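You operate a simulated robot arm through the tools that you are given. There is no shell and no other tool.

You are at the controls of a simulated robot arm. One attempt, no reset.

Task
Change the pump board over from motor to lamp and light it.
Fine: The board on the blue stand. Green switch and red rotary switch off first; no plug is moved while the rotary switch is on. Blue plug to LAMP +, green plug to LAMP -. Both switches on again at the end. Where these are worked on the way, their far stop is far enough and under half their travel is too little: red rotary switch.

The check looks at the end state, three seconds after you hand in, the way a careful person would. Anything else that was tipped, shoved, dropped, spilled or broken makes it a failure.

Robot
A 7-joint arm with a two-finger parallel gripper, fixed in place. Base frame: the origin is on the floor under the middle of its stand, x ahead of it, y to its left, z up. Readings come in cm, rad, newtons and seconds.
It reaches about 104.6 cm from its shoulder. Its first joint turns from -2.897 to 2.897 rad. Payload 1.57 kg.
The TCP is the grasp point between the finger pads, 3 cm short of the fingertips. In the tool frame z runs along the fingers and y along their closing line. Largest opening 8 cm; finger width 1.7, thickness 1.2; the body of the gripper, 4 by 8.2 cm, starts 8 cm behind the TCP.
Orientation is told as [roll, pitch, yaw] about the base's x, y, z axes, in that order, counted from this pose: with the fingers straight down and closing along the base's y, the tool's x points along the base's -x, its y along +y and its z along -z.

Tools
- The arm moves only by the tool step_arm. Its argument "rows" is a list of rows, each a list of 3 entries, a list of its own where there are three numbers: the shift along the tool's x, y, z in cm, then the turn, a rotation vector about the tool's x, y, z in rad, then the finger opening in cm, from 0 to 8. In form: [[[dx, dy, dz], [rx, ry, rz], grip], ...]. A call has 1 to 20 rows; each row shifts and turns the commanded pose from where the row before left it, along the tool's axes as they then stand. A row lasts 0.2 s, in which the tool goes at most 5 cm and 0.15 rad; a call with a longer step from one row to the next is refused whole, and so is a gripper value outside its range. Where a pose cannot be reached the arm comes as near as it can. A force on the tool above 40 N (or 10 N above the force at the start of the call, whichever is more), or a blocked arm, ends the call early, and 0.2 s more pass. The fingers move at their own pace (about 15.3 cm/s each) and stop on an object; they squeeze with about 35 N. The grip force told is the motor's: it shows also when the fingers shut on nothing. Time passes only in rows, and 0.2 s behind the last, so rows that do not move let the fingers close. It gives the time, the measured TCP pose, the force on the tool (base axes), the opening and the grip force at its end, in the units of the frame above (readings bear some noise), with the torque about the TCP (base axes, N m) and any sound that the robot's microphone picked up.
- Cameras (640 x 400 px; columns grow to the right, rows downward): "scene" is fixed at [22.66, -65.86, 165.3]; the picture's right is [0.94, -0.33, 0.00], its down [-0.16, -0.44, -0.88] and it looks along [0.29, 0.83, -0.47] (base axes); focal length 326 px, centre (320, 200). "wrist" rides on the gripper at [7.2, -0.7, -12.2] in the tool frame; the picture's right is [0.09, 1.00, 0.00], its down [-0.84, 0.08, -0.54] and it looks along [-0.54, 0.05, 0.84] (tool axes); focal length 238 px, centre (320, 200).
- get_image(camera): a new picture of that camera. It takes no simulated time.
- pixel_to_xyz(camera, pixels): for up to 12 pixels [column, row] of the newest picture of that camera ("zoom" is the newest enlarged one), the place [x, y, z] in the base frame of the surface seen there, good to about 0.2 cm, but the place of the scene camera against the robot may be out by one fixed shift of up to 1.8 cm in any direction. It takes no simulated time.
- zoom(camera, box): a new picture of the part [left, top, right, bottom] of that camera's present view, enlarged. It takes no simulated time.
- hand_in(): hands the job in; it is judged then, once.

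Leave the gripper open and the arm clear of the work at the hand-in unless told otherwise.

The tools are called after "Emit:" by a JSON object that holds its "method" and its "body". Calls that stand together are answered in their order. step_arm: Moves the arm, as the interface text tells. Its arguments: {"type":"object","properties":{"rows":{"type":"array","items":{"type":"array"}}},"required":["rows"]} The other tools are called the same way: get_image (camera) takes a picture; pixel_to_xyz (camera, pixels) gives the place of the surface under pixels of a picture; zoom (camera, box) takes an enlarged picture of a part of a camera's view; hand_in () hands the job in.

At the start:

```text
time: 0.0
position: [41.34, 18.54, 122.01]
ee_rot: [0.0, 0.0, 0.001]
wrist_force: [0.9, -0.4, -0.4]
moment: [-0.01, 0.01, 0.02]
width: 8.0
grasp_force: 0.1
```

scene: 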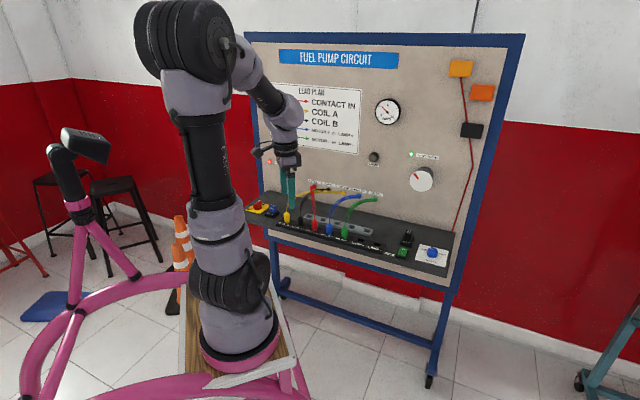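
wrist: 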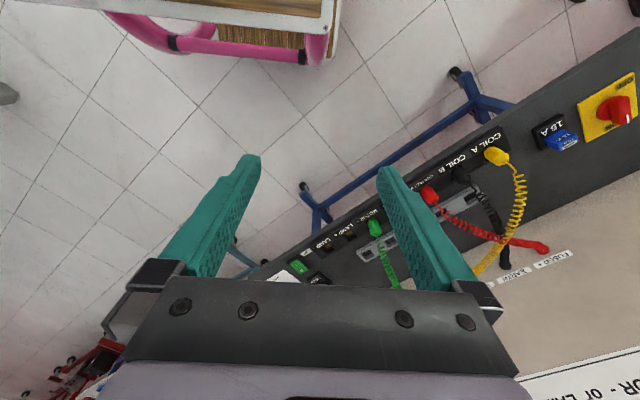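

I see the fuel pump board on the blue stand, with a row of plugs, a red rotary switch on a yellow plate (left end in the scene view) and a green switch (right part). I'll zoom in on both cameras to read the board.

Emit:
{"method": "zoom", "body": {"camera": "scene", "box": [240, 170, 460, 290]}}

Emit:
{"method": "zoom", "body": {"camera": "scene", "box": [250, 30, 510, 190]}}

Emit:
{"method": "zoom", "body": {"camera": "wrist", "box": [240, 60, 640, 310]}}

```text
2.91 times, centred on (350, 230) of scene
```

zoom: 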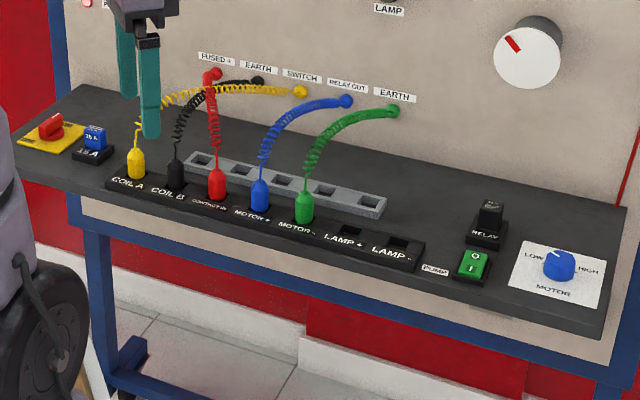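

```text
2.46 times, centred on (380, 110) of scene
```

zoom: 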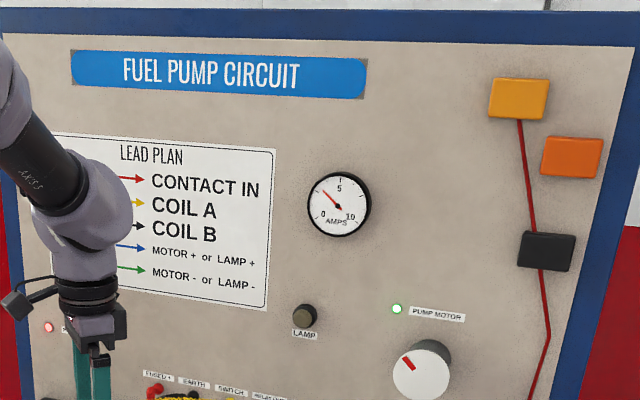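

```text
1.60 times, centred on (440, 185) of wrist
```

zoom: 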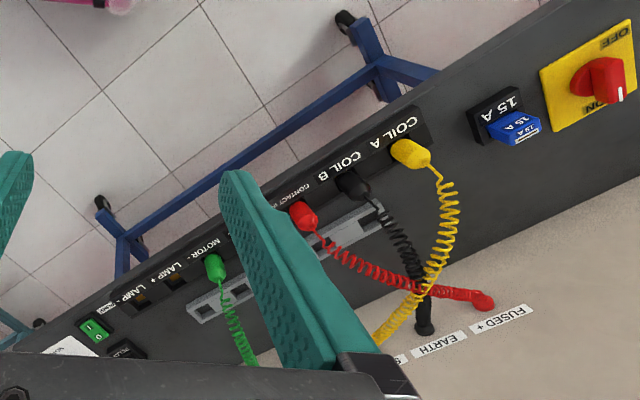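

The plugs sit in a row: yellow (COIL A), black (COIL B), red (CONTACT IN), blue (MOTOR +), green (MOTOR -), with empty LAMP + and LAMP - sockets. I'll measure points in the wrist picture (no shift there) and in the scene for comparison.

Emit:
{"method": "pixel_to_xyz", "body": {"camera": "wrist", "pixels": [[617, 110], [630, 108], [583, 105], [610, 135], [558, 138], [497, 156], [460, 175], [430, 195], [375, 227], [350, 237], [325, 245], [299, 266]]}}

Emit:
{"method": "pixel_to_xyz", "body": {"camera": "zoom", "pixels": [[545, 75], [545, 130], [630, 30], [625, 80], [640, 130], [420, 220], [300, 215], [215, 265], [175, 280], [140, 300], [95, 330], [30, 330]]}}

Emit:
{"method": "pixel_to_xyz", "body": {"camera": "scene", "pixels": [[258, 205], [287, 217], [300, 221], [315, 228], [330, 231], [345, 234], [358, 245], [376, 251], [402, 251], [407, 238], [433, 252], [422, 180]]}}

```text
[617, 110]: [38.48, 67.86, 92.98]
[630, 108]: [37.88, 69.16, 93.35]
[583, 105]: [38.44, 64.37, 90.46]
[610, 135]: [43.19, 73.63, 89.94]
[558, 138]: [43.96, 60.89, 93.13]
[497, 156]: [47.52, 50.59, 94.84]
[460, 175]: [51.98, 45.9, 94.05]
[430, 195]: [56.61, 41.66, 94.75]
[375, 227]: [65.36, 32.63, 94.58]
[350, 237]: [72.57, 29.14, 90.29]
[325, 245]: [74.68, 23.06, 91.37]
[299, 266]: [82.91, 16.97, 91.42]
```

```text
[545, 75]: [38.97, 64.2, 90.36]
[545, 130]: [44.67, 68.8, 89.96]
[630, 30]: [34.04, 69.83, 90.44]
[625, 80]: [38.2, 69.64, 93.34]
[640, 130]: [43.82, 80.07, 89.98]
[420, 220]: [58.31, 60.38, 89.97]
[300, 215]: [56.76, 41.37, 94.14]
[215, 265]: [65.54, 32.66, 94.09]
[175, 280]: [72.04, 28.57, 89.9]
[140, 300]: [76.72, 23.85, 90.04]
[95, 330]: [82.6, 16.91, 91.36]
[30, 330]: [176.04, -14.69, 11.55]
```

```text
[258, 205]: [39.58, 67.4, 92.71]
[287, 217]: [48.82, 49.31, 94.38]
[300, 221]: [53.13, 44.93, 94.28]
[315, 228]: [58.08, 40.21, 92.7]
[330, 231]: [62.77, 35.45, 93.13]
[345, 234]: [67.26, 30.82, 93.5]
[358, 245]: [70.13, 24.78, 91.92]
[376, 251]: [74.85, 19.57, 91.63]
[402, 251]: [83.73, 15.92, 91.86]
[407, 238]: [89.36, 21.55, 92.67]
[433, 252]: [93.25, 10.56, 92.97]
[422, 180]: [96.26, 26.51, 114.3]
```

The plug row runs about 45° between x and −y, spaced about 6.35 cm, with plug tops near z 94.5. Next I'll zoom closely on the rotary switch, the green switch and the lamp sockets.

Emit:
{"method": "zoom", "body": {"camera": "scene", "box": [240, 190, 300, 228]}}

Emit:
{"method": "zoom", "body": {"camera": "scene", "box": [380, 225, 460, 275]}}

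Emit:
{"method": "zoom", "body": {"camera": "scene", "box": [310, 210, 400, 266]}}

Emit:
{"method": "zoom", "body": {"camera": "wrist", "box": [520, 60, 640, 135]}}

Emit:
{"method": "zoom", "body": {"camera": "wrist", "box": [270, 210, 390, 285]}}

```text
10.53 times, centred on (270, 209) of scene
```

zoom: 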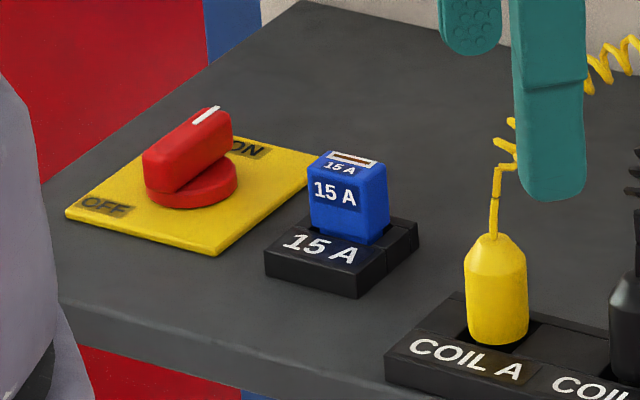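

```text
8.00 times, centred on (420, 250) of scene
```

zoom: 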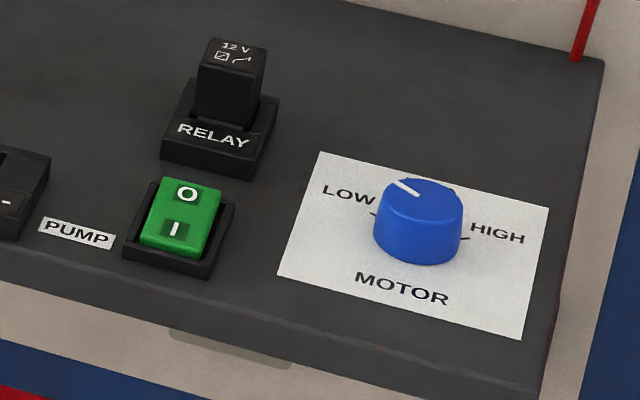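

```text
7.11 times, centred on (355, 238) of scene
```

zoom: 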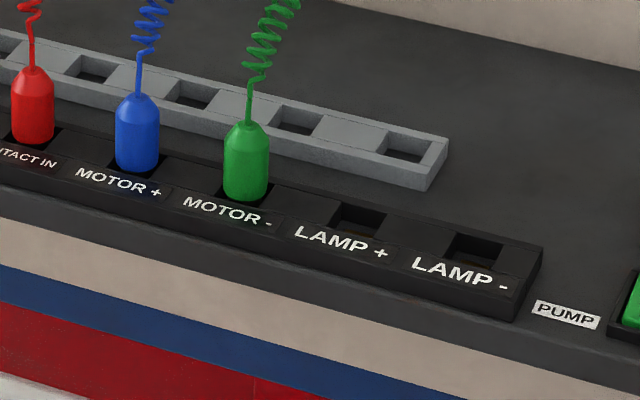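

```text
5.33 times, centred on (580, 98) of wrist
```

zoom: 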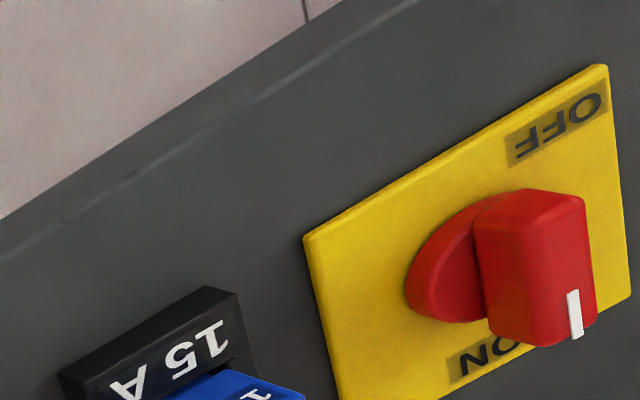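

```text
5.33 times, centred on (330, 248) of wrist
```

zoom: 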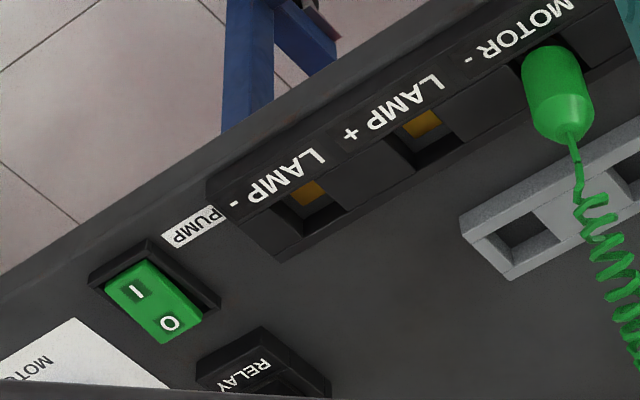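

The rotary's white mark points to ON (toward the panel). The green rocker has O on the panel side and I on the robot side. I'll turn the gripper 45° to line up with the board, and then move in front of and above the green switch for a close wrist view.

Emit:
{"method": "step_arm", "body": {"rows": [[[0, 0, 0], [0, 0, -0.131], 8], [[0, 0, 0], [0, 0, -0.131], 8], [[0, 0, 0], [0, 0, -0.131], 6], [[0, 0, 0], [0, 0, -0.131], 4], [[0, 0, 0], [0, 0, -0.131], 2], [[0, 0, 0], [0, 0, -0.13], 0], [[-2, -3, 1.6], [0, 0, 0], 0], [[-2, -3, 1.6], [0, 0, 0], 0], [[-2, -3, 1.6], [0, 0, 0], 0], [[-2, -3, 1.6], [0, 0, 0], 0], [[-2, -3, 1.6], [0, 0, 0], 0], [[-2, -3, 1.6], [0, 0, 0], 0], [[-2, -3, 1.6], [0, 0, 0], 0], [[-2, -3, 1.6], [0, 0, 0], 0], [[-2, -3, 1.6], [0, 0, 0], 0], [[-2, -3, 1.6], [0, 0, 0], 0]]}}

```text
time: 3.4
position: [76.54, 10.97, 106.13]
ee_rot: [0.0, -0.001, 0.786]
wrist_force: [0.2, 0.1, 0.3]
moment: [0.01, -0.04, -0.02]
width: 0.02
grasp_force: 21.5
```

The arm reached (76.5, 11.0, 106.1) with yaw 45° and the fingers shut. I'll take a wrist picture of the green switch area.

Emit:
{"method": "get_image", "body": {"camera": "wrist"}}

Emit:
{"method": "get_image", "body": {"camera": "scene"}}

```text
taken
```

wrist: 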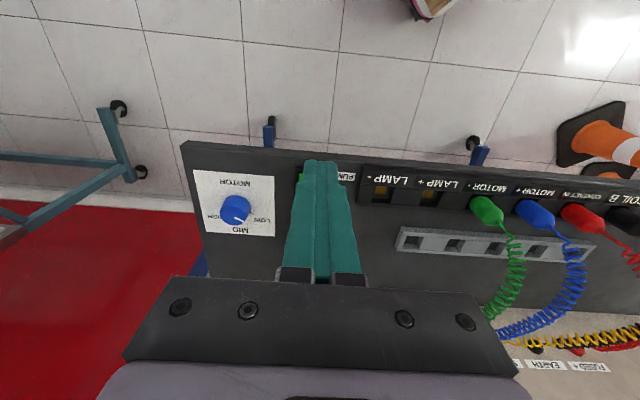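

```text
taken
```

scene: 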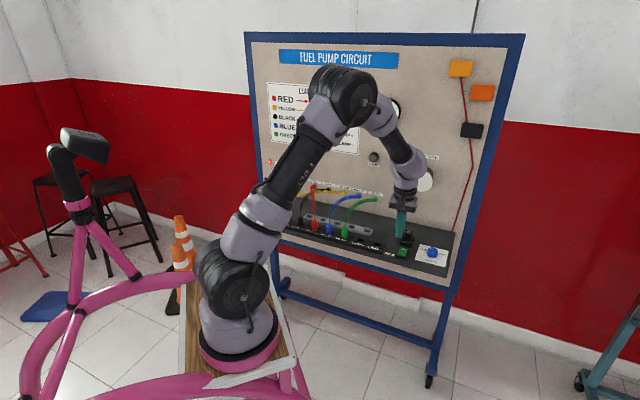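

The shut fingers hide the green switch (around pixel 320,180). I'll open the fingers so that it can be seen between them.

Emit:
{"method": "step_arm", "body": {"rows": [[[0, 0, 0], [0, 0, 0], 8], [[0, 0, 0], [0, 0, 0], 8]]}}

Emit:
{"method": "zoom", "body": {"camera": "wrist", "box": [180, 120, 500, 320]}}

```text
time: 4.0
position: [76.44, 10.94, 106.1]
ee_rot: [0.0, 0.0, 0.785]
wrist_force: [0.4, -0.1, 0.4]
moment: [0.03, 0.01, 0.02]
width: 7.99
grasp_force: 0.1
```

```text
2.00 times, centred on (340, 220) of wrist
```

zoom: 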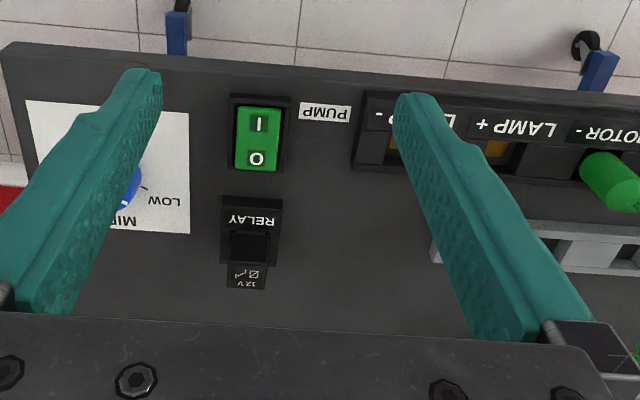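

The green rocker is clear at zoom (258,140), with O at (257,158) nearer the panel. I'll measure its points, the relay front and the knob plate.

Emit:
{"method": "pixel_to_xyz", "body": {"camera": "zoom", "pixels": [[258, 110], [258, 124], [258, 140], [257, 158], [257, 168], [237, 158], [277, 158], [290, 100], [258, 180], [250, 205], [250, 235], [320, 112]]}}

Emit:
{"method": "zoom", "body": {"camera": "wrist", "box": [280, 155, 344, 215]}}

```text
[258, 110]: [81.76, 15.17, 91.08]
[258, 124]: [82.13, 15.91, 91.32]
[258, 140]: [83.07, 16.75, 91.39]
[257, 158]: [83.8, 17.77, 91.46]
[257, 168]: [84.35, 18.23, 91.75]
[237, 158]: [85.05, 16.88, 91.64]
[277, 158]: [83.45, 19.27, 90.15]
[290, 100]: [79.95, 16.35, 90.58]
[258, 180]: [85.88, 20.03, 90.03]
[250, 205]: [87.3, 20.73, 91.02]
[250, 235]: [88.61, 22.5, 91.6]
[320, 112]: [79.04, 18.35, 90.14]
```

```text
6.67 times, centred on (312, 185) of wrist
```

zoom: 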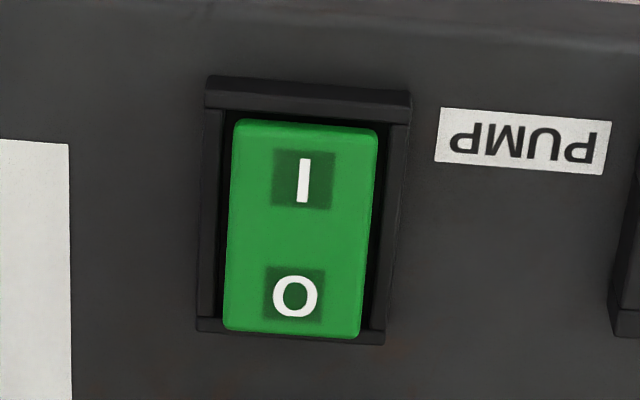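

The rocker runs from the I end at z 91.1 to the raised O end at z 91.75, so it is on. I'll shut the fingers and bring the tips over the O half (84.0, 17.8), to tip height z ≈ 93.5.

Emit:
{"method": "step_arm", "body": {"rows": [[[0, 0, 0], [0, 0, 0], 0], [[-2.02, -0.09, 0], [0, 0, 0], 0], [[-2.02, -0.09, 0], [0, 0, 0], 0], [[-2.02, -0.09, 0], [0, 0, 0], 0], [[-2.02, -0.09, 0], [0, 0, 0], 0], [[-2.02, -0.09, 0], [0, 0, 0], 0], [[0, 0, 2.4], [0, 0, 0], 0], [[0, 0, 2.4], [0, 0, 0], 0], [[0, 0, 2.4], [0, 0, 0], 0], [[0, 0, 2.4], [0, 0, 0], 0], [[0, 0, 0], [0, 0, 0], 0]]}}

Emit:
{"method": "zoom", "body": {"camera": "wrist", "box": [180, 100, 500, 300]}}

Emit:
{"method": "zoom", "body": {"camera": "scene", "box": [350, 150, 480, 280]}}

```text
time: 6.4
position: [83.98, 18.26, 96.56]
ee_rot: [0.001, 0.0, 0.785]
wrist_force: [-0.2, -0.6, -0.3]
moment: [0.02, 0.01, 0.0]
width: 0.0
grasp_force: 21.5
```

```text
2.00 times, centred on (340, 200) of wrist
```

zoom: 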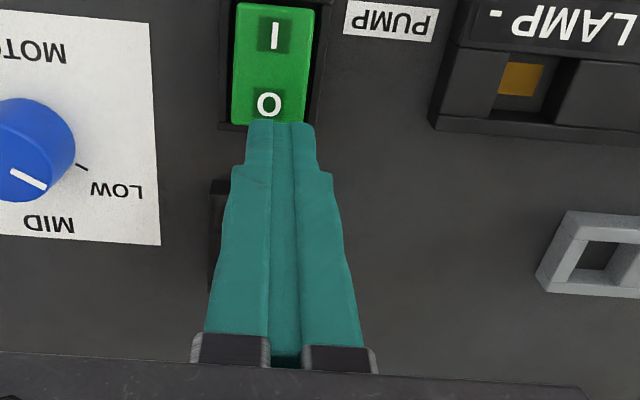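

```text
3.08 times, centred on (415, 215) of scene
```

zoom: 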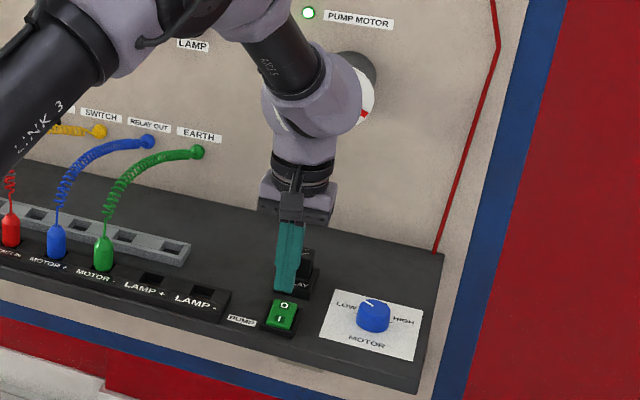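

The measured position is about 0.4 cm too far toward the panel and 0.3 cm to one side. I'll correct that, then press down slowly in 0.3 cm steps, watching force and sound.

Emit:
{"method": "step_arm", "body": {"rows": [[[0.45, -0.3, 0], [0, 0, 0], 0], [[0, 0, 0.3], [0, 0, 0], 0], [[0, 0, 0.3], [0, 0, 0], 0], [[0, 0, 0.3], [0, 0, 0], 0], [[0, 0, 0.3], [0, 0, 0], 0], [[0, 0, 0.3], [0, 0, 0], 0], [[0, 0, 0.3], [0, 0, 0], 0], [[0, 0, 0.2], [0, 0, 0], 0], [[0, 0, 0.2], [0, 0, 0], 0]]}}

Emit:
{"method": "zoom", "body": {"camera": "wrist", "box": [180, 100, 500, 300]}}

```text
time: 8.4
position: [84.11, 17.71, 94.35]
ee_rot: [-0.001, -0.001, 0.785]
wrist_force: [-3.0, -2.0, 9.9]
moment: [-0.13, 0.11, -0.03]
width: 0.03
grasp_force: 21.5
```

```text
2.00 times, centred on (340, 200) of wrist
```

zoom: 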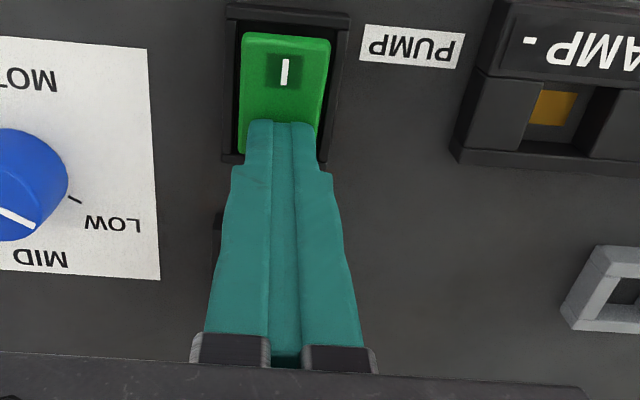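

The tips touch the O half with about 10 N upward force and no click yet. I'll press further in 0.15 cm steps.

Emit:
{"method": "step_arm", "body": {"rows": [[[0, 0, 0.15], [0, 0, 0], 0], [[0, 0, 0.15], [0, 0, 0], 0], [[0, 0, 0.15], [0, 0, 0], 0]]}}

Emit:
{"method": "zoom", "body": {"camera": "scene", "box": [350, 140, 480, 270]}}

```text
time: 9.1
position: [84.18, 17.71, 94.36]
ee_rot: [-0.001, -0.007, 0.785]
wrist_force: [-1.7, -0.3, 9.4]
moment: [-0.09, 0.09, -0.04]
width: 0.0
grasp_force: 21.5
stopped in row 3: the force on the tool passed its limit at 44 N (the readings are from after the stop); the commanded pose is now the measured one
```

```text
3.08 times, centred on (415, 205) of scene
```

zoom: 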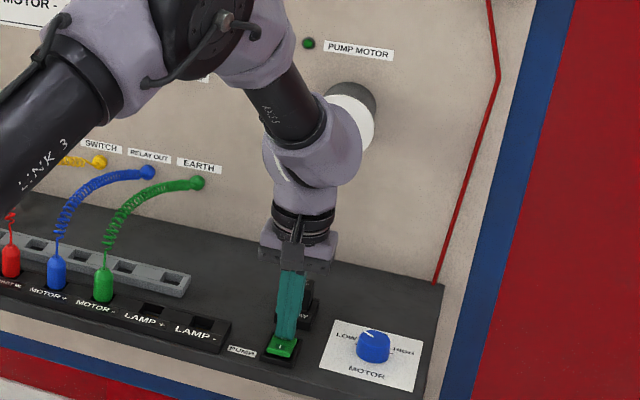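

The PUMP MOTOR lamp (309,42 in the zoom) has gone dark, so the green switch seems off. I'll raise straight up to clear it and look.

Emit:
{"method": "step_arm", "body": {"rows": [[[0, 0, -1], [0, 0, 0], 0], [[0, 0, -3], [0, 0, 0], 0], [[0, 0, -3], [0, 0, 0], 0], [[0, 0, -3], [0, 0, 0], 0], [[2, 0, -3], [0, 0, 0], 0], [[3, 0, 0], [0, 0, 0], 4], [[3, 0, 0], [0, 0, 0], 8], [[2, 0, 0], [0, 0, 0], 8], [[0, 0, 0], [0, 0, 0], 8]]}}

Emit:
{"method": "zoom", "body": {"camera": "wrist", "box": [180, 120, 500, 320]}}

Emit:
{"method": "zoom", "body": {"camera": "scene", "box": [250, 30, 510, 270]}}

```text
time: 11.1
position: [77.15, 10.53, 107.19]
ee_rot: [-0.001, -0.006, 0.786]
wrist_force: [-0.3, -0.3, 0.2]
moment: [-0.03, 0.01, -0.02]
width: 8.01
grasp_force: 0.1
```

```text
2.00 times, centred on (340, 220) of wrist
```

zoom: 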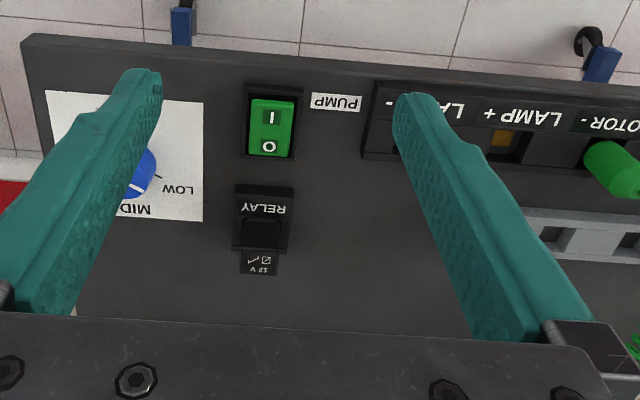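

```text
1.67 times, centred on (380, 150) of scene
```

zoom: 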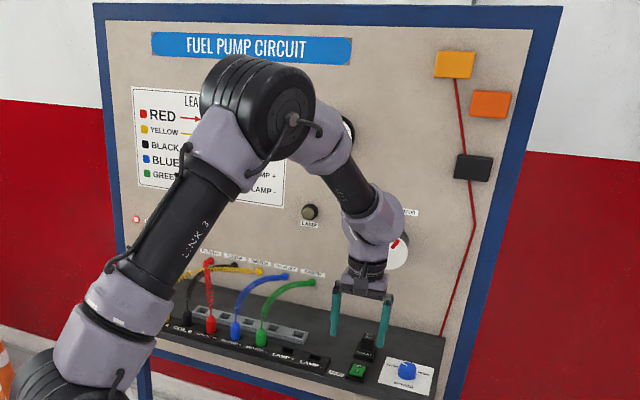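

The rocker now looks tilted toward O. I'll take a fresh wrist picture and measure the rocker ends to confirm this, and the lamp sockets.

Emit:
{"method": "zoom", "body": {"camera": "wrist", "box": [295, 150, 345, 210]}}

Emit:
{"method": "get_image", "body": {"camera": "wrist"}}

Emit:
{"method": "pixel_to_xyz", "body": {"camera": "wrist", "pixels": [[316, 171], [316, 178], [316, 185], [315, 191], [315, 196]]}}

```text
6.67 times, centred on (320, 180) of wrist
```

zoom: 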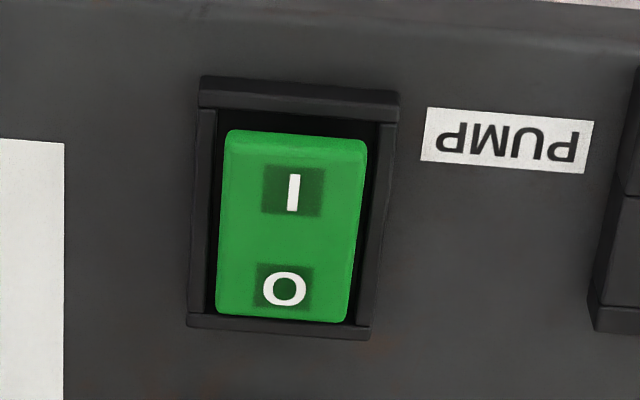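

```text
taken
```

wrist: 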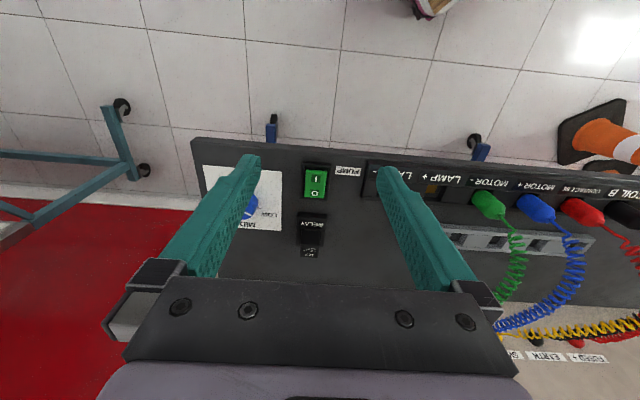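

```text
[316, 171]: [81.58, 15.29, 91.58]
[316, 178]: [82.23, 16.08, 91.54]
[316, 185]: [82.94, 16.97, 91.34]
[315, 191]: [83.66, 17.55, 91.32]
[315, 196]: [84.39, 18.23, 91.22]
```

The I end is now higher (91.58) than the O end (91.22), so the green switch is off. Next I'll slide along the row (14 cm to the tool's +y) to view the plugs and lamp sockets on the way to the rotary switch.

Emit:
{"method": "step_arm", "body": {"rows": [[[0, 3.5, 0], [0, 0.003, 0], 8], [[0, 3.5, 0], [0, 0.003, 0], 8], [[0, 3.5, 0], [0, 0, 0], 8], [[0, 3.5, 0], [0, 0, 0], 8], [[0, 0, 0], [0, 0, 0], 8]]}}

Emit:
{"method": "get_image", "body": {"camera": "wrist"}}

Emit:
{"method": "zoom", "body": {"camera": "wrist", "box": [230, 130, 430, 255]}}

```text
time: 12.3
position: [67.42, 20.31, 107.16]
ee_rot: [-0.003, 0.003, 0.785]
wrist_force: [-0.2, 0.1, 0.0]
moment: [0.0, -0.02, -0.04]
width: 8.01
grasp_force: 0.2
```

```text
taken
```

wrist: 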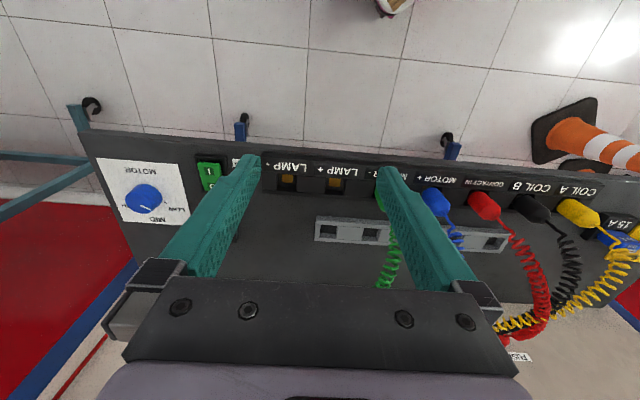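

```text
3.20 times, centred on (330, 192) of wrist
```

zoom: 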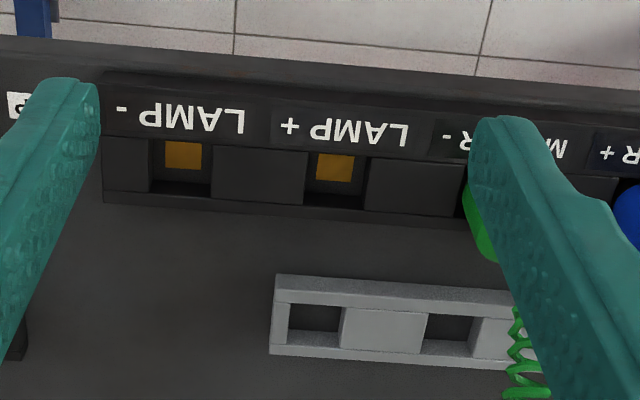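

The LAMP + hole is at zoom (335,178) and LAMP − at (183,168). I'll measure the hole edges.

Emit:
{"method": "pixel_to_xyz", "body": {"camera": "zoom", "pixels": [[150, 180], [213, 185], [302, 185], [368, 190], [335, 150], [335, 168], [333, 190], [333, 213], [335, 220], [182, 200], [182, 165], [335, 205]]}}

Emit:
{"method": "zoom", "body": {"camera": "wrist", "box": [265, 165, 355, 220]}}

```text
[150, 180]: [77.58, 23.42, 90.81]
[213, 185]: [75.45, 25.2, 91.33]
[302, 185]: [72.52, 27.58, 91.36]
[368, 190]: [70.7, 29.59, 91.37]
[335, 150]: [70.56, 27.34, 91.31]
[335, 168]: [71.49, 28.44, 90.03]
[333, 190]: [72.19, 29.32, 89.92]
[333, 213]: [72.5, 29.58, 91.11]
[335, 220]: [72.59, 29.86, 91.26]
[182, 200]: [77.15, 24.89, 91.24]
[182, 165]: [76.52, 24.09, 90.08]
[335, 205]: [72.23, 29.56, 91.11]
```

```text
7.11 times, centred on (310, 192) of wrist
```

zoom: 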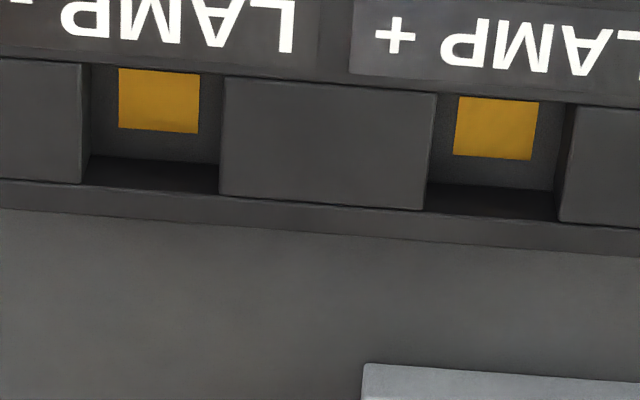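

The lamp holes are about 2.5 cm square, the rim is at z 91.3 and the floor at 90.0, with LAMP + centred near (71.4, 28.4) and LAMP − near (76.3, 24.0). I'll now travel along the front of the board at this height to the rotary switch.

Emit:
{"method": "step_arm", "body": {"rows": [[[0, 2, 0], [0, 0, 0], 8], [[0, 3.8, 0], [0, 0, 0], 8], [[0, 3.8, 0], [0, 0, 0], 8], [[0, 3.8, 0], [0, 0, 0], 8], [[0, 3.8, 0], [0, 0, 0], 8], [[0, 3.8, 0], [0, 0, 0], 8], [[0, 3.8, 0], [0, 0, 0], 8], [[0, 3.8, 0], [0, 0, 0], 8], [[0, 3.8, 0], [0, 0, 0], 8], [[0, 3.8, 0], [0, 0, 0], 8], [[0, 3.8, 0], [0, 0, 0], 8], [[0, 3.8, 0], [0, 0, 0], 8], [[0, 3.8, 0], [0, 0, 0], 8], [[0, 3.8, 0], [0, 0, 0], 8], [[-2, 1, 0], [0, 0, 0], 8], [[-2, 0, 0], [0, 0, 0], 8], [[0, 0, 0], [0, 0, 0], 8]]}}

Emit:
{"method": "get_image", "body": {"camera": "wrist"}}

Emit:
{"method": "get_image", "body": {"camera": "scene"}}

```text
time: 15.9
position: [32.9, 60.23, 106.96]
ee_rot: [-0.001, 0.001, 0.785]
wrist_force: [0.2, 0.1, -0.3]
moment: [-0.01, 0.0, 0.0]
width: 7.99
grasp_force: 0.1
```

```text
taken
```

wrist: 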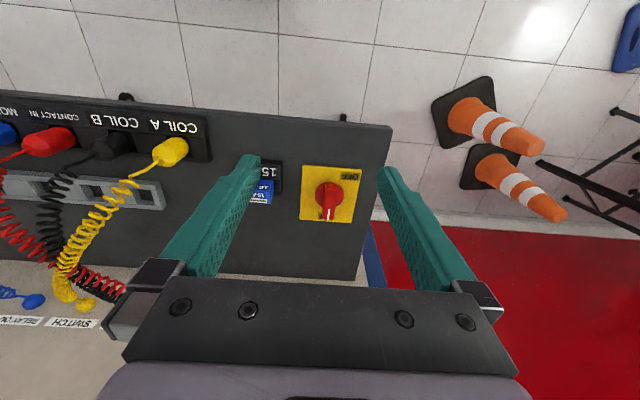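

```text
taken
```

scene: 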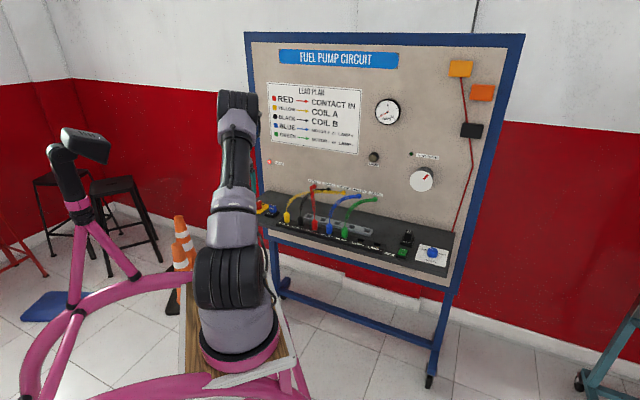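

The rotary switch is visible between the fingers at wrist (328,198). I'll zoom on it and measure the handle, plate and labels.

Emit:
{"method": "zoom", "body": {"camera": "wrist", "box": [280, 155, 376, 235]}}

Emit:
{"method": "zoom", "body": {"camera": "scene", "box": [250, 30, 440, 180]}}

Emit:
{"method": "pixel_to_xyz", "body": {"camera": "wrist", "pixels": [[328, 185], [328, 192], [328, 200], [328, 208], [328, 216], [320, 200], [336, 200], [328, 218], [302, 167], [302, 218], [352, 222], [355, 172]]}}

```text
5.00 times, centred on (328, 195) of wrist
```

zoom: 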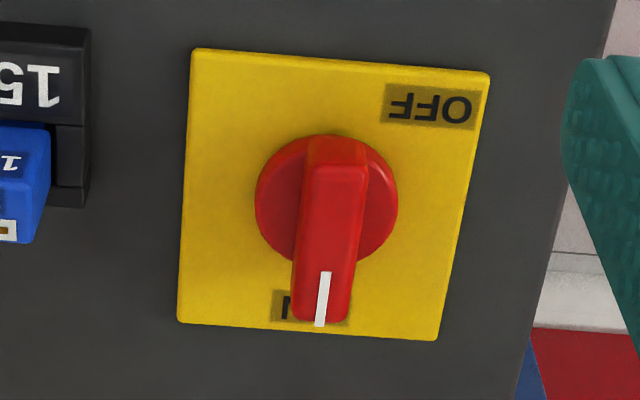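

```text
2.67 times, centred on (345, 105) of scene
```

zoom: 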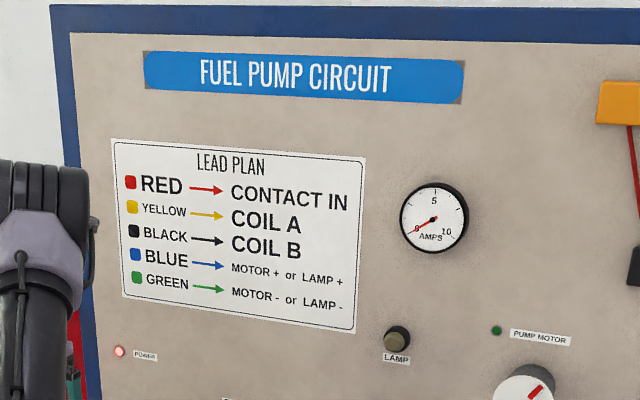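

```text
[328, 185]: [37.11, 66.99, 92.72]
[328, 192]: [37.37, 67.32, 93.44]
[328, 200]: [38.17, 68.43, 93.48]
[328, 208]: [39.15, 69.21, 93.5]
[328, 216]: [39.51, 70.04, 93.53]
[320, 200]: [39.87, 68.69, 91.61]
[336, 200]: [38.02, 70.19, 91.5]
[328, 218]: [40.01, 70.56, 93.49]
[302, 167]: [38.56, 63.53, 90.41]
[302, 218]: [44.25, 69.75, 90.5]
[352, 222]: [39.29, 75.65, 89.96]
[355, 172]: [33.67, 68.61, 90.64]
```

The handle bar lies along the panel direction with its mark at ON (back). OFF is at the front-left corner, about 135° counter-clockwise from above. The bar top is at z 93.5. I'll get the knob disc's edges for its centre, and test in free space that the wrist can turn counter-clockwise by that much.

Emit:
{"method": "pixel_to_xyz", "body": {"camera": "wrist", "pixels": [[316, 195], [342, 195], [329, 183], [317, 204], [341, 204], [324, 214], [333, 214], [325, 195], [335, 195], [350, 175]]}}

Emit:
{"method": "step_arm", "body": {"rows": [[[0, 0, 0], [0, 0, -0.15], 8], [[0, 0, 0], [0, 0, -0.15], 8], [[0, 0, 0], [0, 0, -0.15], 8], [[0, 0, 0], [0, 0, -0.15], 8], [[0, 0, 0], [0, 0, -0.15], 8], [[0, 0, 0], [0, 0, -0.15], 8], [[0, 0, 0], [0, 0, -0.15], 8], [[0, 0, 0], [0, 0, -0.15], 8], [[0, 0, 0], [0, 0, 0], 8]]}}

```text
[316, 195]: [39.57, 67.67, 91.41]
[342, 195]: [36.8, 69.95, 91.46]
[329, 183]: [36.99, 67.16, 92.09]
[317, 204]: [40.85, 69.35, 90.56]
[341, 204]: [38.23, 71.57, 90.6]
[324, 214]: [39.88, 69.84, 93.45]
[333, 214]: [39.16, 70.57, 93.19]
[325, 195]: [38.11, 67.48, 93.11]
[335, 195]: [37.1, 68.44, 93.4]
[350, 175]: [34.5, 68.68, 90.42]
```

```text
time: 17.9
position: [32.87, 60.53, 107.09]
ee_rot: [-0.001, 0.002, 1.988]
wrist_force: [-0.3, -0.1, 0.5]
moment: [0.0, 0.02, 0.02]
width: 7.99
grasp_force: 0.1
```

Yaw reached 1.99 without trouble. I'll continue to about 3.2 rad.

Emit:
{"method": "step_arm", "body": {"rows": [[[0, 0, 0], [0, 0, -0.15], 8], [[0, 0, 0], [0, 0, -0.15], 8], [[0, 0, 0], [0, 0, -0.15], 8], [[0, 0, 0], [0, 0, -0.15], 8], [[0, 0, 0], [0, 0, -0.15], 8], [[0, 0, 0], [0, 0, -0.15], 8], [[0, 0, 0], [0, 0, -0.15], 8], [[0, 0, 0], [0, 0, -0.15], 8], [[0, 0, 0], [0, 0, 0], 8]]}}

Emit:
{"method": "get_image", "body": {"camera": "scene"}}

```text
time: 19.9
position: [32.93, 60.36, 107.06]
ee_rot: [0.001, -0.002, -3.099]
wrist_force: [0.9, -0.7, -0.5]
moment: [0.02, 0.04, 0.01]
width: 7.99
grasp_force: 0.0
```

```text
taken
```

scene: 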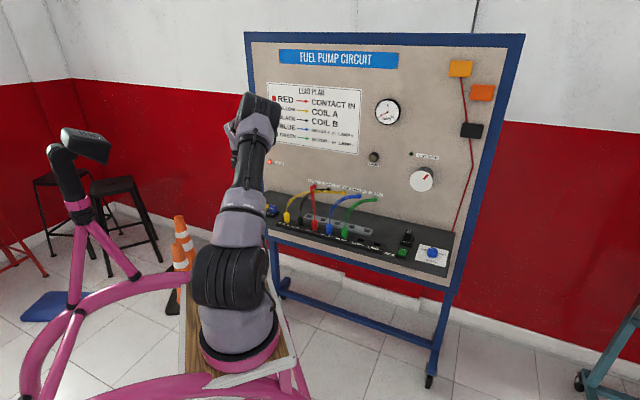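

The wrist can turn the full 135°. I'll turn back to 45° and move closer over the knob for an accurate view.

Emit:
{"method": "step_arm", "body": {"rows": [[[0, 0, 0], [0, 0, 0.15], 8], [[0, 0, 0], [0, 0, 0.15], 8], [[0, 0, 0], [0, 0, 0.15], 8], [[0, 0, 0], [0, 0, 0.15], 8], [[0, 0, 0], [0, 0, 0.15], 8], [[0, 0, 0], [0, 0, 0.15], 8], [[0, 0, 0], [0, 0, 0.15], 8], [[0, 0, 0], [0, 0, 0.15], 8], [[0, 0, 0], [0, 0, 0.15], 8], [[0, 0, 0], [0, 0, 0.15], 8], [[0, 0, 0], [0, 0, 0.15], 8], [[0, 0, 0], [0, 0, 0.15], 8], [[0, 0, 0], [0, 0, 0.15], 8], [[0, 0, 0], [0, 0, 0.15], 8], [[0, 0, 0], [0, 0, 0.15], 8], [[0, 0, 0], [0, 0, 0.15], 8], [[-2.5, 1.1, 2.2], [0, 0, 0], 8], [[-2.5, 1.15, 2.3], [0, 0, 0], 8], [[0, 0, 2.5], [0, 0, 0], 8], [[0, 0, 0], [0, 0, 0], 8]]}}

Emit:
{"method": "get_image", "body": {"camera": "wrist"}}

Emit:
{"method": "zoom", "body": {"camera": "wrist", "box": [256, 150, 384, 250]}}

```text
time: 24.1
position: [34.71, 65.72, 100.09]
ee_rot: [-0.002, 0.0, 0.786]
wrist_force: [0.1, -0.1, 1.0]
moment: [0.02, 0.02, -0.01]
width: 8.02
grasp_force: 0.2
```

```text
taken
```

wrist: 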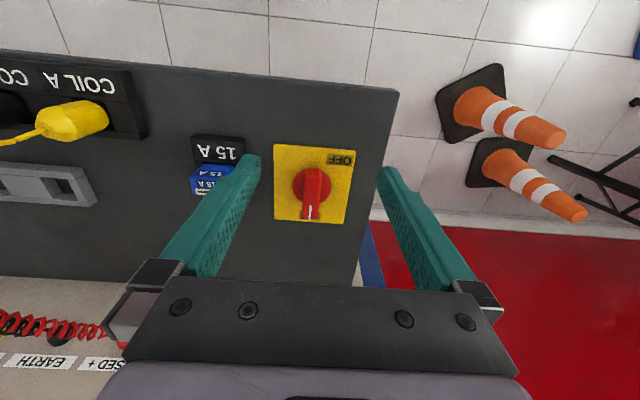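

```text
4.00 times, centred on (320, 200) of wrist
```

zoom: 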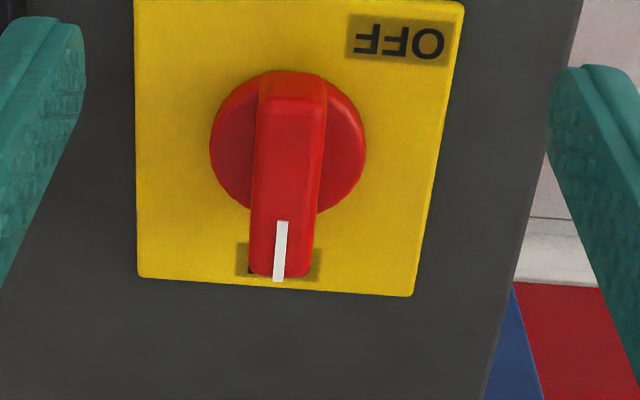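

Now the knob is close and clear. I'll measure the bar's top corners, disc edges and plate corners in this zoom.

Emit:
{"method": "pixel_to_xyz", "body": {"camera": "zoom", "pixels": [[263, 105], [318, 108], [255, 265], [308, 265], [290, 185], [280, 268], [294, 104], [214, 145], [362, 148], [140, 8], [145, 272], [410, 290]]}}

```text
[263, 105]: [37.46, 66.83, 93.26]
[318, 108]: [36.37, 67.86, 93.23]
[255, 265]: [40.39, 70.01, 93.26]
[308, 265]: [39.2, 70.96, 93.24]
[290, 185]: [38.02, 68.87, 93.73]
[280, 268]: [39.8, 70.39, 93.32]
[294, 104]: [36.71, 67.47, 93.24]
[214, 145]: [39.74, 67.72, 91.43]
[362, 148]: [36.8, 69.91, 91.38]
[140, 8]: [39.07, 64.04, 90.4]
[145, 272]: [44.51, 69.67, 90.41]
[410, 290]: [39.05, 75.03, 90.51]
```

The bar centre comes out at (38.35, 68.9) with its top at z 93.3, and the disc top at z 91.4. I'll move above it with a 4 cm opening and descend to TCP z 96.5, then check before going lower.

Emit:
{"method": "step_arm", "body": {"rows": [[[-2.4, -0.17, 0], [0, 0, 0], 6], [[-2.4, -0.17, 0], [0, 0, 0], 4], [[0, 0, 1.5], [0, 0, 0], 4], [[0, 0, 1], [0, 0, 0], 4], [[0, 0, 0], [0, 0, 0], 4]]}}

Emit:
{"method": "zoom", "body": {"camera": "wrist", "box": [200, 100, 440, 250]}}

Emit:
{"method": "zoom", "body": {"camera": "scene", "box": [235, 150, 315, 230]}}

```text
time: 25.3
position: [38.46, 68.93, 97.5]
ee_rot: [-0.001, -0.002, 0.786]
wrist_force: [-0.2, 0.8, -0.7]
moment: [0.02, 0.0, 0.01]
width: 4.02
grasp_force: 0.2
```

```text
2.67 times, centred on (320, 175) of wrist
```

zoom: 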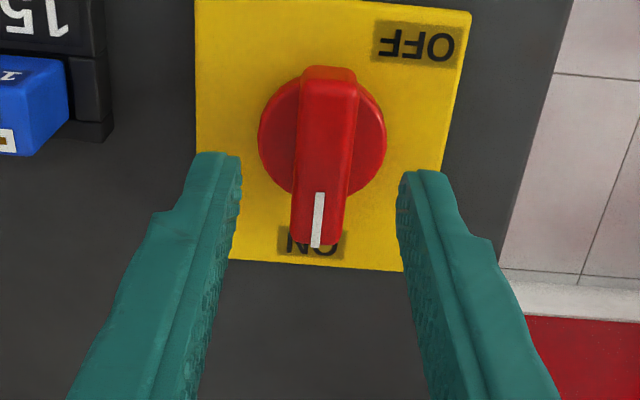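

```text
5.00 times, centred on (275, 190) of scene
```

zoom: 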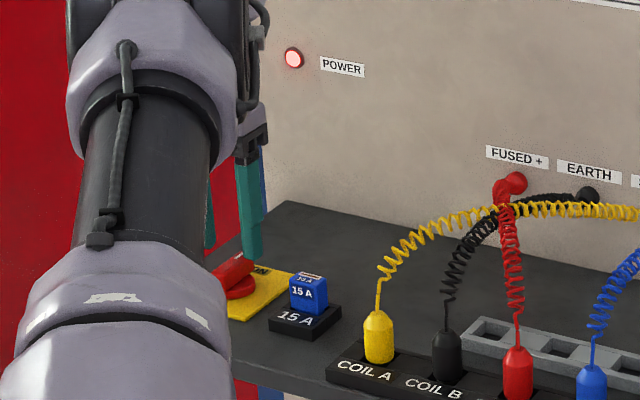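

The fingers straddle the bar evenly (fingers at zoom columns 240 and 398, bar at 322). The POWER lamp is lit red. I'll descend to TCP z 95 and close on the bar.

Emit:
{"method": "step_arm", "body": {"rows": [[[0, 0, 1], [0, 0, 0], 4], [[0, 0, 0.8], [0, 0, 0], 4], [[0, 0, 0.7], [0, 0, 0], 4], [[0, 0, 0], [0, 0, 0], 4]]}}

Emit:
{"method": "zoom", "body": {"camera": "wrist", "box": [200, 100, 440, 250]}}

```text
time: 26.3
position: [38.56, 68.82, 94.87]
ee_rot: [0.0, 0.0, 0.786]
wrist_force: [-0.5, -0.9, 0.7]
moment: [-0.01, 0.05, -0.02]
width: 3.99
grasp_force: 0.0
```

```text
2.67 times, centred on (320, 175) of wrist
```

zoom: 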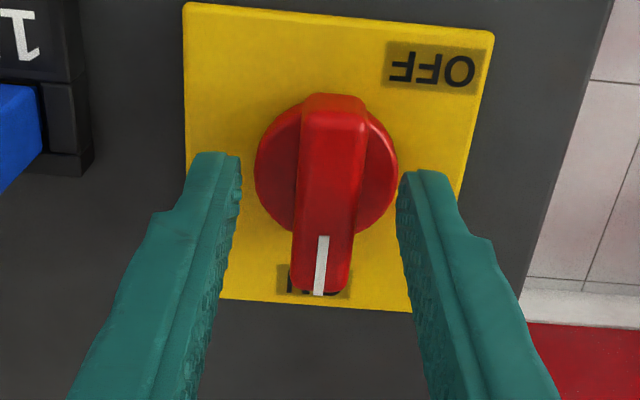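

The tips are at z ≈ 91.9, on both sides of the bar and free of the disc. I'll close the fingers.

Emit:
{"method": "step_arm", "body": {"rows": [[[0, 0, 0], [0, 0, 0], 2.5], [[0, 0, 0], [0, 0, 0], 1.5], [[0, 0, 0], [0, 0, 0], 0.5], [[0, 0, 0], [0, 0, 0], 0.5]]}}

Emit:
{"method": "zoom", "body": {"camera": "wrist", "box": [200, 100, 440, 250]}}

```text
time: 27.3
position: [38.47, 68.81, 95.09]
ee_rot: [0.001, -0.001, 0.785]
wrist_force: [-7.4, 12.1, -2.8]
moment: [0.8, -0.22, 0.01]
width: 1.6
grasp_force: 31.5
```

```text
2.67 times, centred on (320, 175) of wrist
```

zoom: 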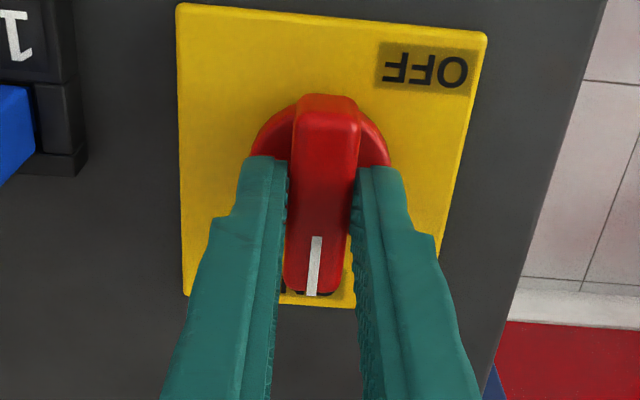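

The grip holds (1.6 cm, 31.5 N), but there is a side force of 14 N pointing along the tool's +y. I'll ease 0.12 cm that way to centre on the knob.

Emit:
{"method": "step_arm", "body": {"rows": [[[0, 0.12, 0], [0, 0, 0], 0.5], [[0, 0, 0], [0, 0, 0], 0.5]]}}

```text
time: 27.9
position: [38.36, 68.79, 94.99]
ee_rot: [-0.002, 0.001, 0.784]
wrist_force: [-6.3, 8.2, 3.7]
moment: [-0.1, 0.43, 0.02]
width: 1.6
grasp_force: 31.5
```

The force fell to about 10 N. I'll ease another 0.15 cm.

Emit:
{"method": "step_arm", "body": {"rows": [[[0, 0.15, 0], [0, 0, 0], 0.5], [[0, 0, 0], [0, 0, 0], 0.5]]}}

```text
time: 28.5
position: [38.47, 68.82, 95.1]
ee_rot: [-0.003, 0.001, 0.784]
wrist_force: [0.2, -5.8, 5.7]
moment: [-0.39, 0.24, 0.08]
width: 1.58
grasp_force: 31.0
```

The side force is small now. I'll start turning counter-clockwise from above (tool z −), a little at first.

Emit:
{"method": "step_arm", "body": {"rows": [[[0, 0, 0], [0, 0, -0.08], 0.5], [[0, 0, 0], [0, 0, -0.08], 0.5], [[0, 0, 0], [0, 0, -0.08], 0.5], [[0, 0, 0], [0, 0, 0], 0.5]]}}

Emit:
{"method": "zoom", "body": {"camera": "wrist", "box": [200, 100, 440, 250]}}

```text
time: 29.5
position: [38.38, 68.91, 94.95]
ee_rot: [-0.001, 0.002, 1.024]
wrist_force: [8.1, -12.5, 2.5]
moment: [0.07, -0.29, 0.0]
width: 1.58
grasp_force: 30.6
```

```text
2.67 times, centred on (320, 175) of wrist
```

zoom: 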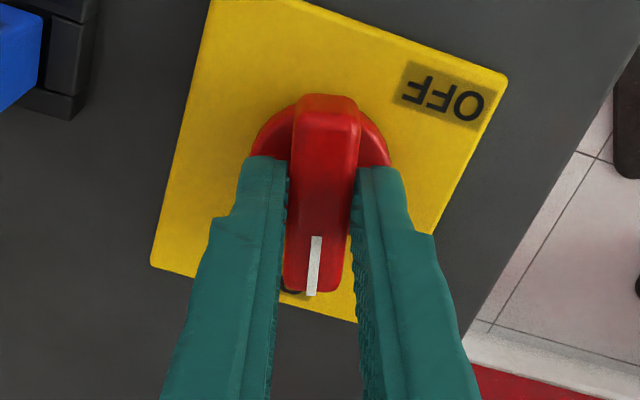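

The knob is turning with the gripper (yaw 1.02), with a side force of about 15 N along the tool's −y. I'll ease back 0.12 cm and go on turning.

Emit:
{"method": "step_arm", "body": {"rows": [[[0, -0.12, 0], [0, 0, -0.1], 0.5], [[0, 0, 0], [0, 0, -0.1], 0.5], [[0, 0, 0], [0, 0, -0.1], 0.5], [[0, 0, 0], [0, 0, -0.1], 0.5], [[0, 0, 0], [0, 0, -0.1], 0.5], [[0, 0, 0], [0, 0, 0], 0.5]]}}

Emit:
{"method": "zoom", "body": {"camera": "wrist", "box": [200, 100, 440, 250]}}

```text
time: 30.9
position: [38.56, 68.77, 95.04]
ee_rot: [0.0, 0.003, 1.525]
wrist_force: [9.0, -18.2, -0.1]
moment: [-0.82, -0.13, -0.03]
width: 1.59
grasp_force: 31.9
```

```text
2.67 times, centred on (320, 175) of wrist
```

zoom: 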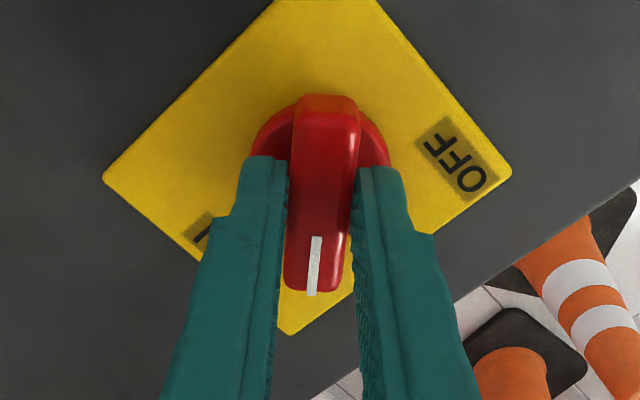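

The turn is at 1.525 (42° done). The force on the tool is about 20 N toward base (0.44,−0.9), so I'll ease that way (tool +x, −y) and continue.

Emit:
{"method": "step_arm", "body": {"rows": [[[0.15, -0.08, 0], [0, 0, -0.1], 0.5], [[0, 0, 0], [0, 0, -0.1], 0.5], [[0, 0, 0], [0, 0, -0.1], 0.5], [[0, 0, 0], [0, 0, -0.1], 0.5], [[0, 0, 0], [0, 0, 0], 0.5]]}}

Emit:
{"method": "zoom", "body": {"camera": "wrist", "box": [200, 100, 440, 250]}}

```text
time: 32.1
position: [38.53, 68.67, 94.89]
ee_rot: [0.0, -0.001, 1.926]
wrist_force: [11.7, -1.2, -5.8]
moment: [0.4, -0.22, 0.02]
width: 1.58
grasp_force: 30.9
```

```text
2.67 times, centred on (320, 175) of wrist
```

zoom: 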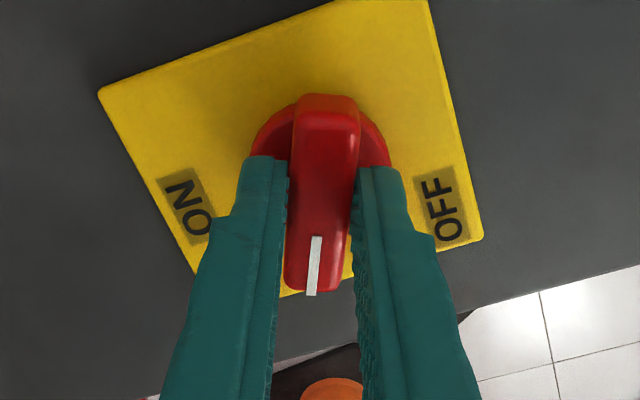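

About 65° done and force 12 N. I'll continue with a small easing.

Emit:
{"method": "step_arm", "body": {"rows": [[[0.05, -0.1, 0], [0, 0, -0.1], 0.5], [[0, 0, 0], [0, 0, -0.1], 0.5], [[0, 0, 0], [0, 0, -0.1], 0.5], [[0, 0, 0], [0, 0, -0.1], 0.5], [[0, 0, 0], [0, 0, -0.1], 0.5], [[0, 0, 0], [0, 0, 0], 0.5]]}}

Emit:
{"method": "zoom", "body": {"camera": "wrist", "box": [200, 100, 440, 250]}}

Emit:
{"method": "zoom", "body": {"camera": "scene", "box": [235, 110, 395, 230]}}

```text
time: 33.5
position: [38.73, 68.73, 95.13]
ee_rot: [0.001, 0.001, 2.425]
wrist_force: [10.0, 14.7, -10.4]
moment: [0.57, -0.17, -0.67]
width: 1.68
grasp_force: 32.3
```

```text
2.67 times, centred on (320, 175) of wrist
```

zoom: 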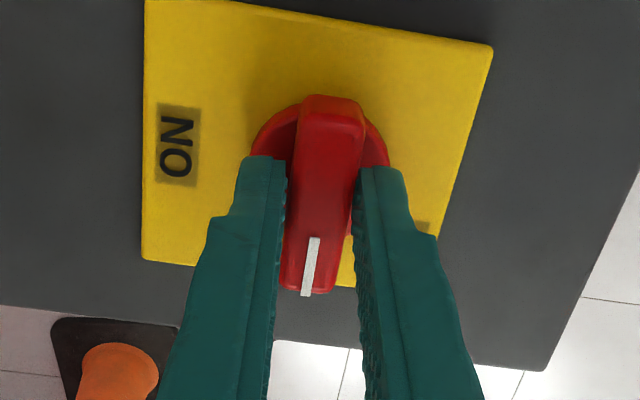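

```text
3.33 times, centred on (315, 170) of scene
```

zoom: 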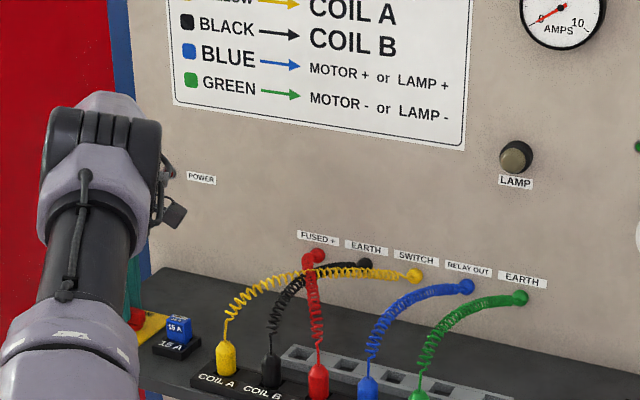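

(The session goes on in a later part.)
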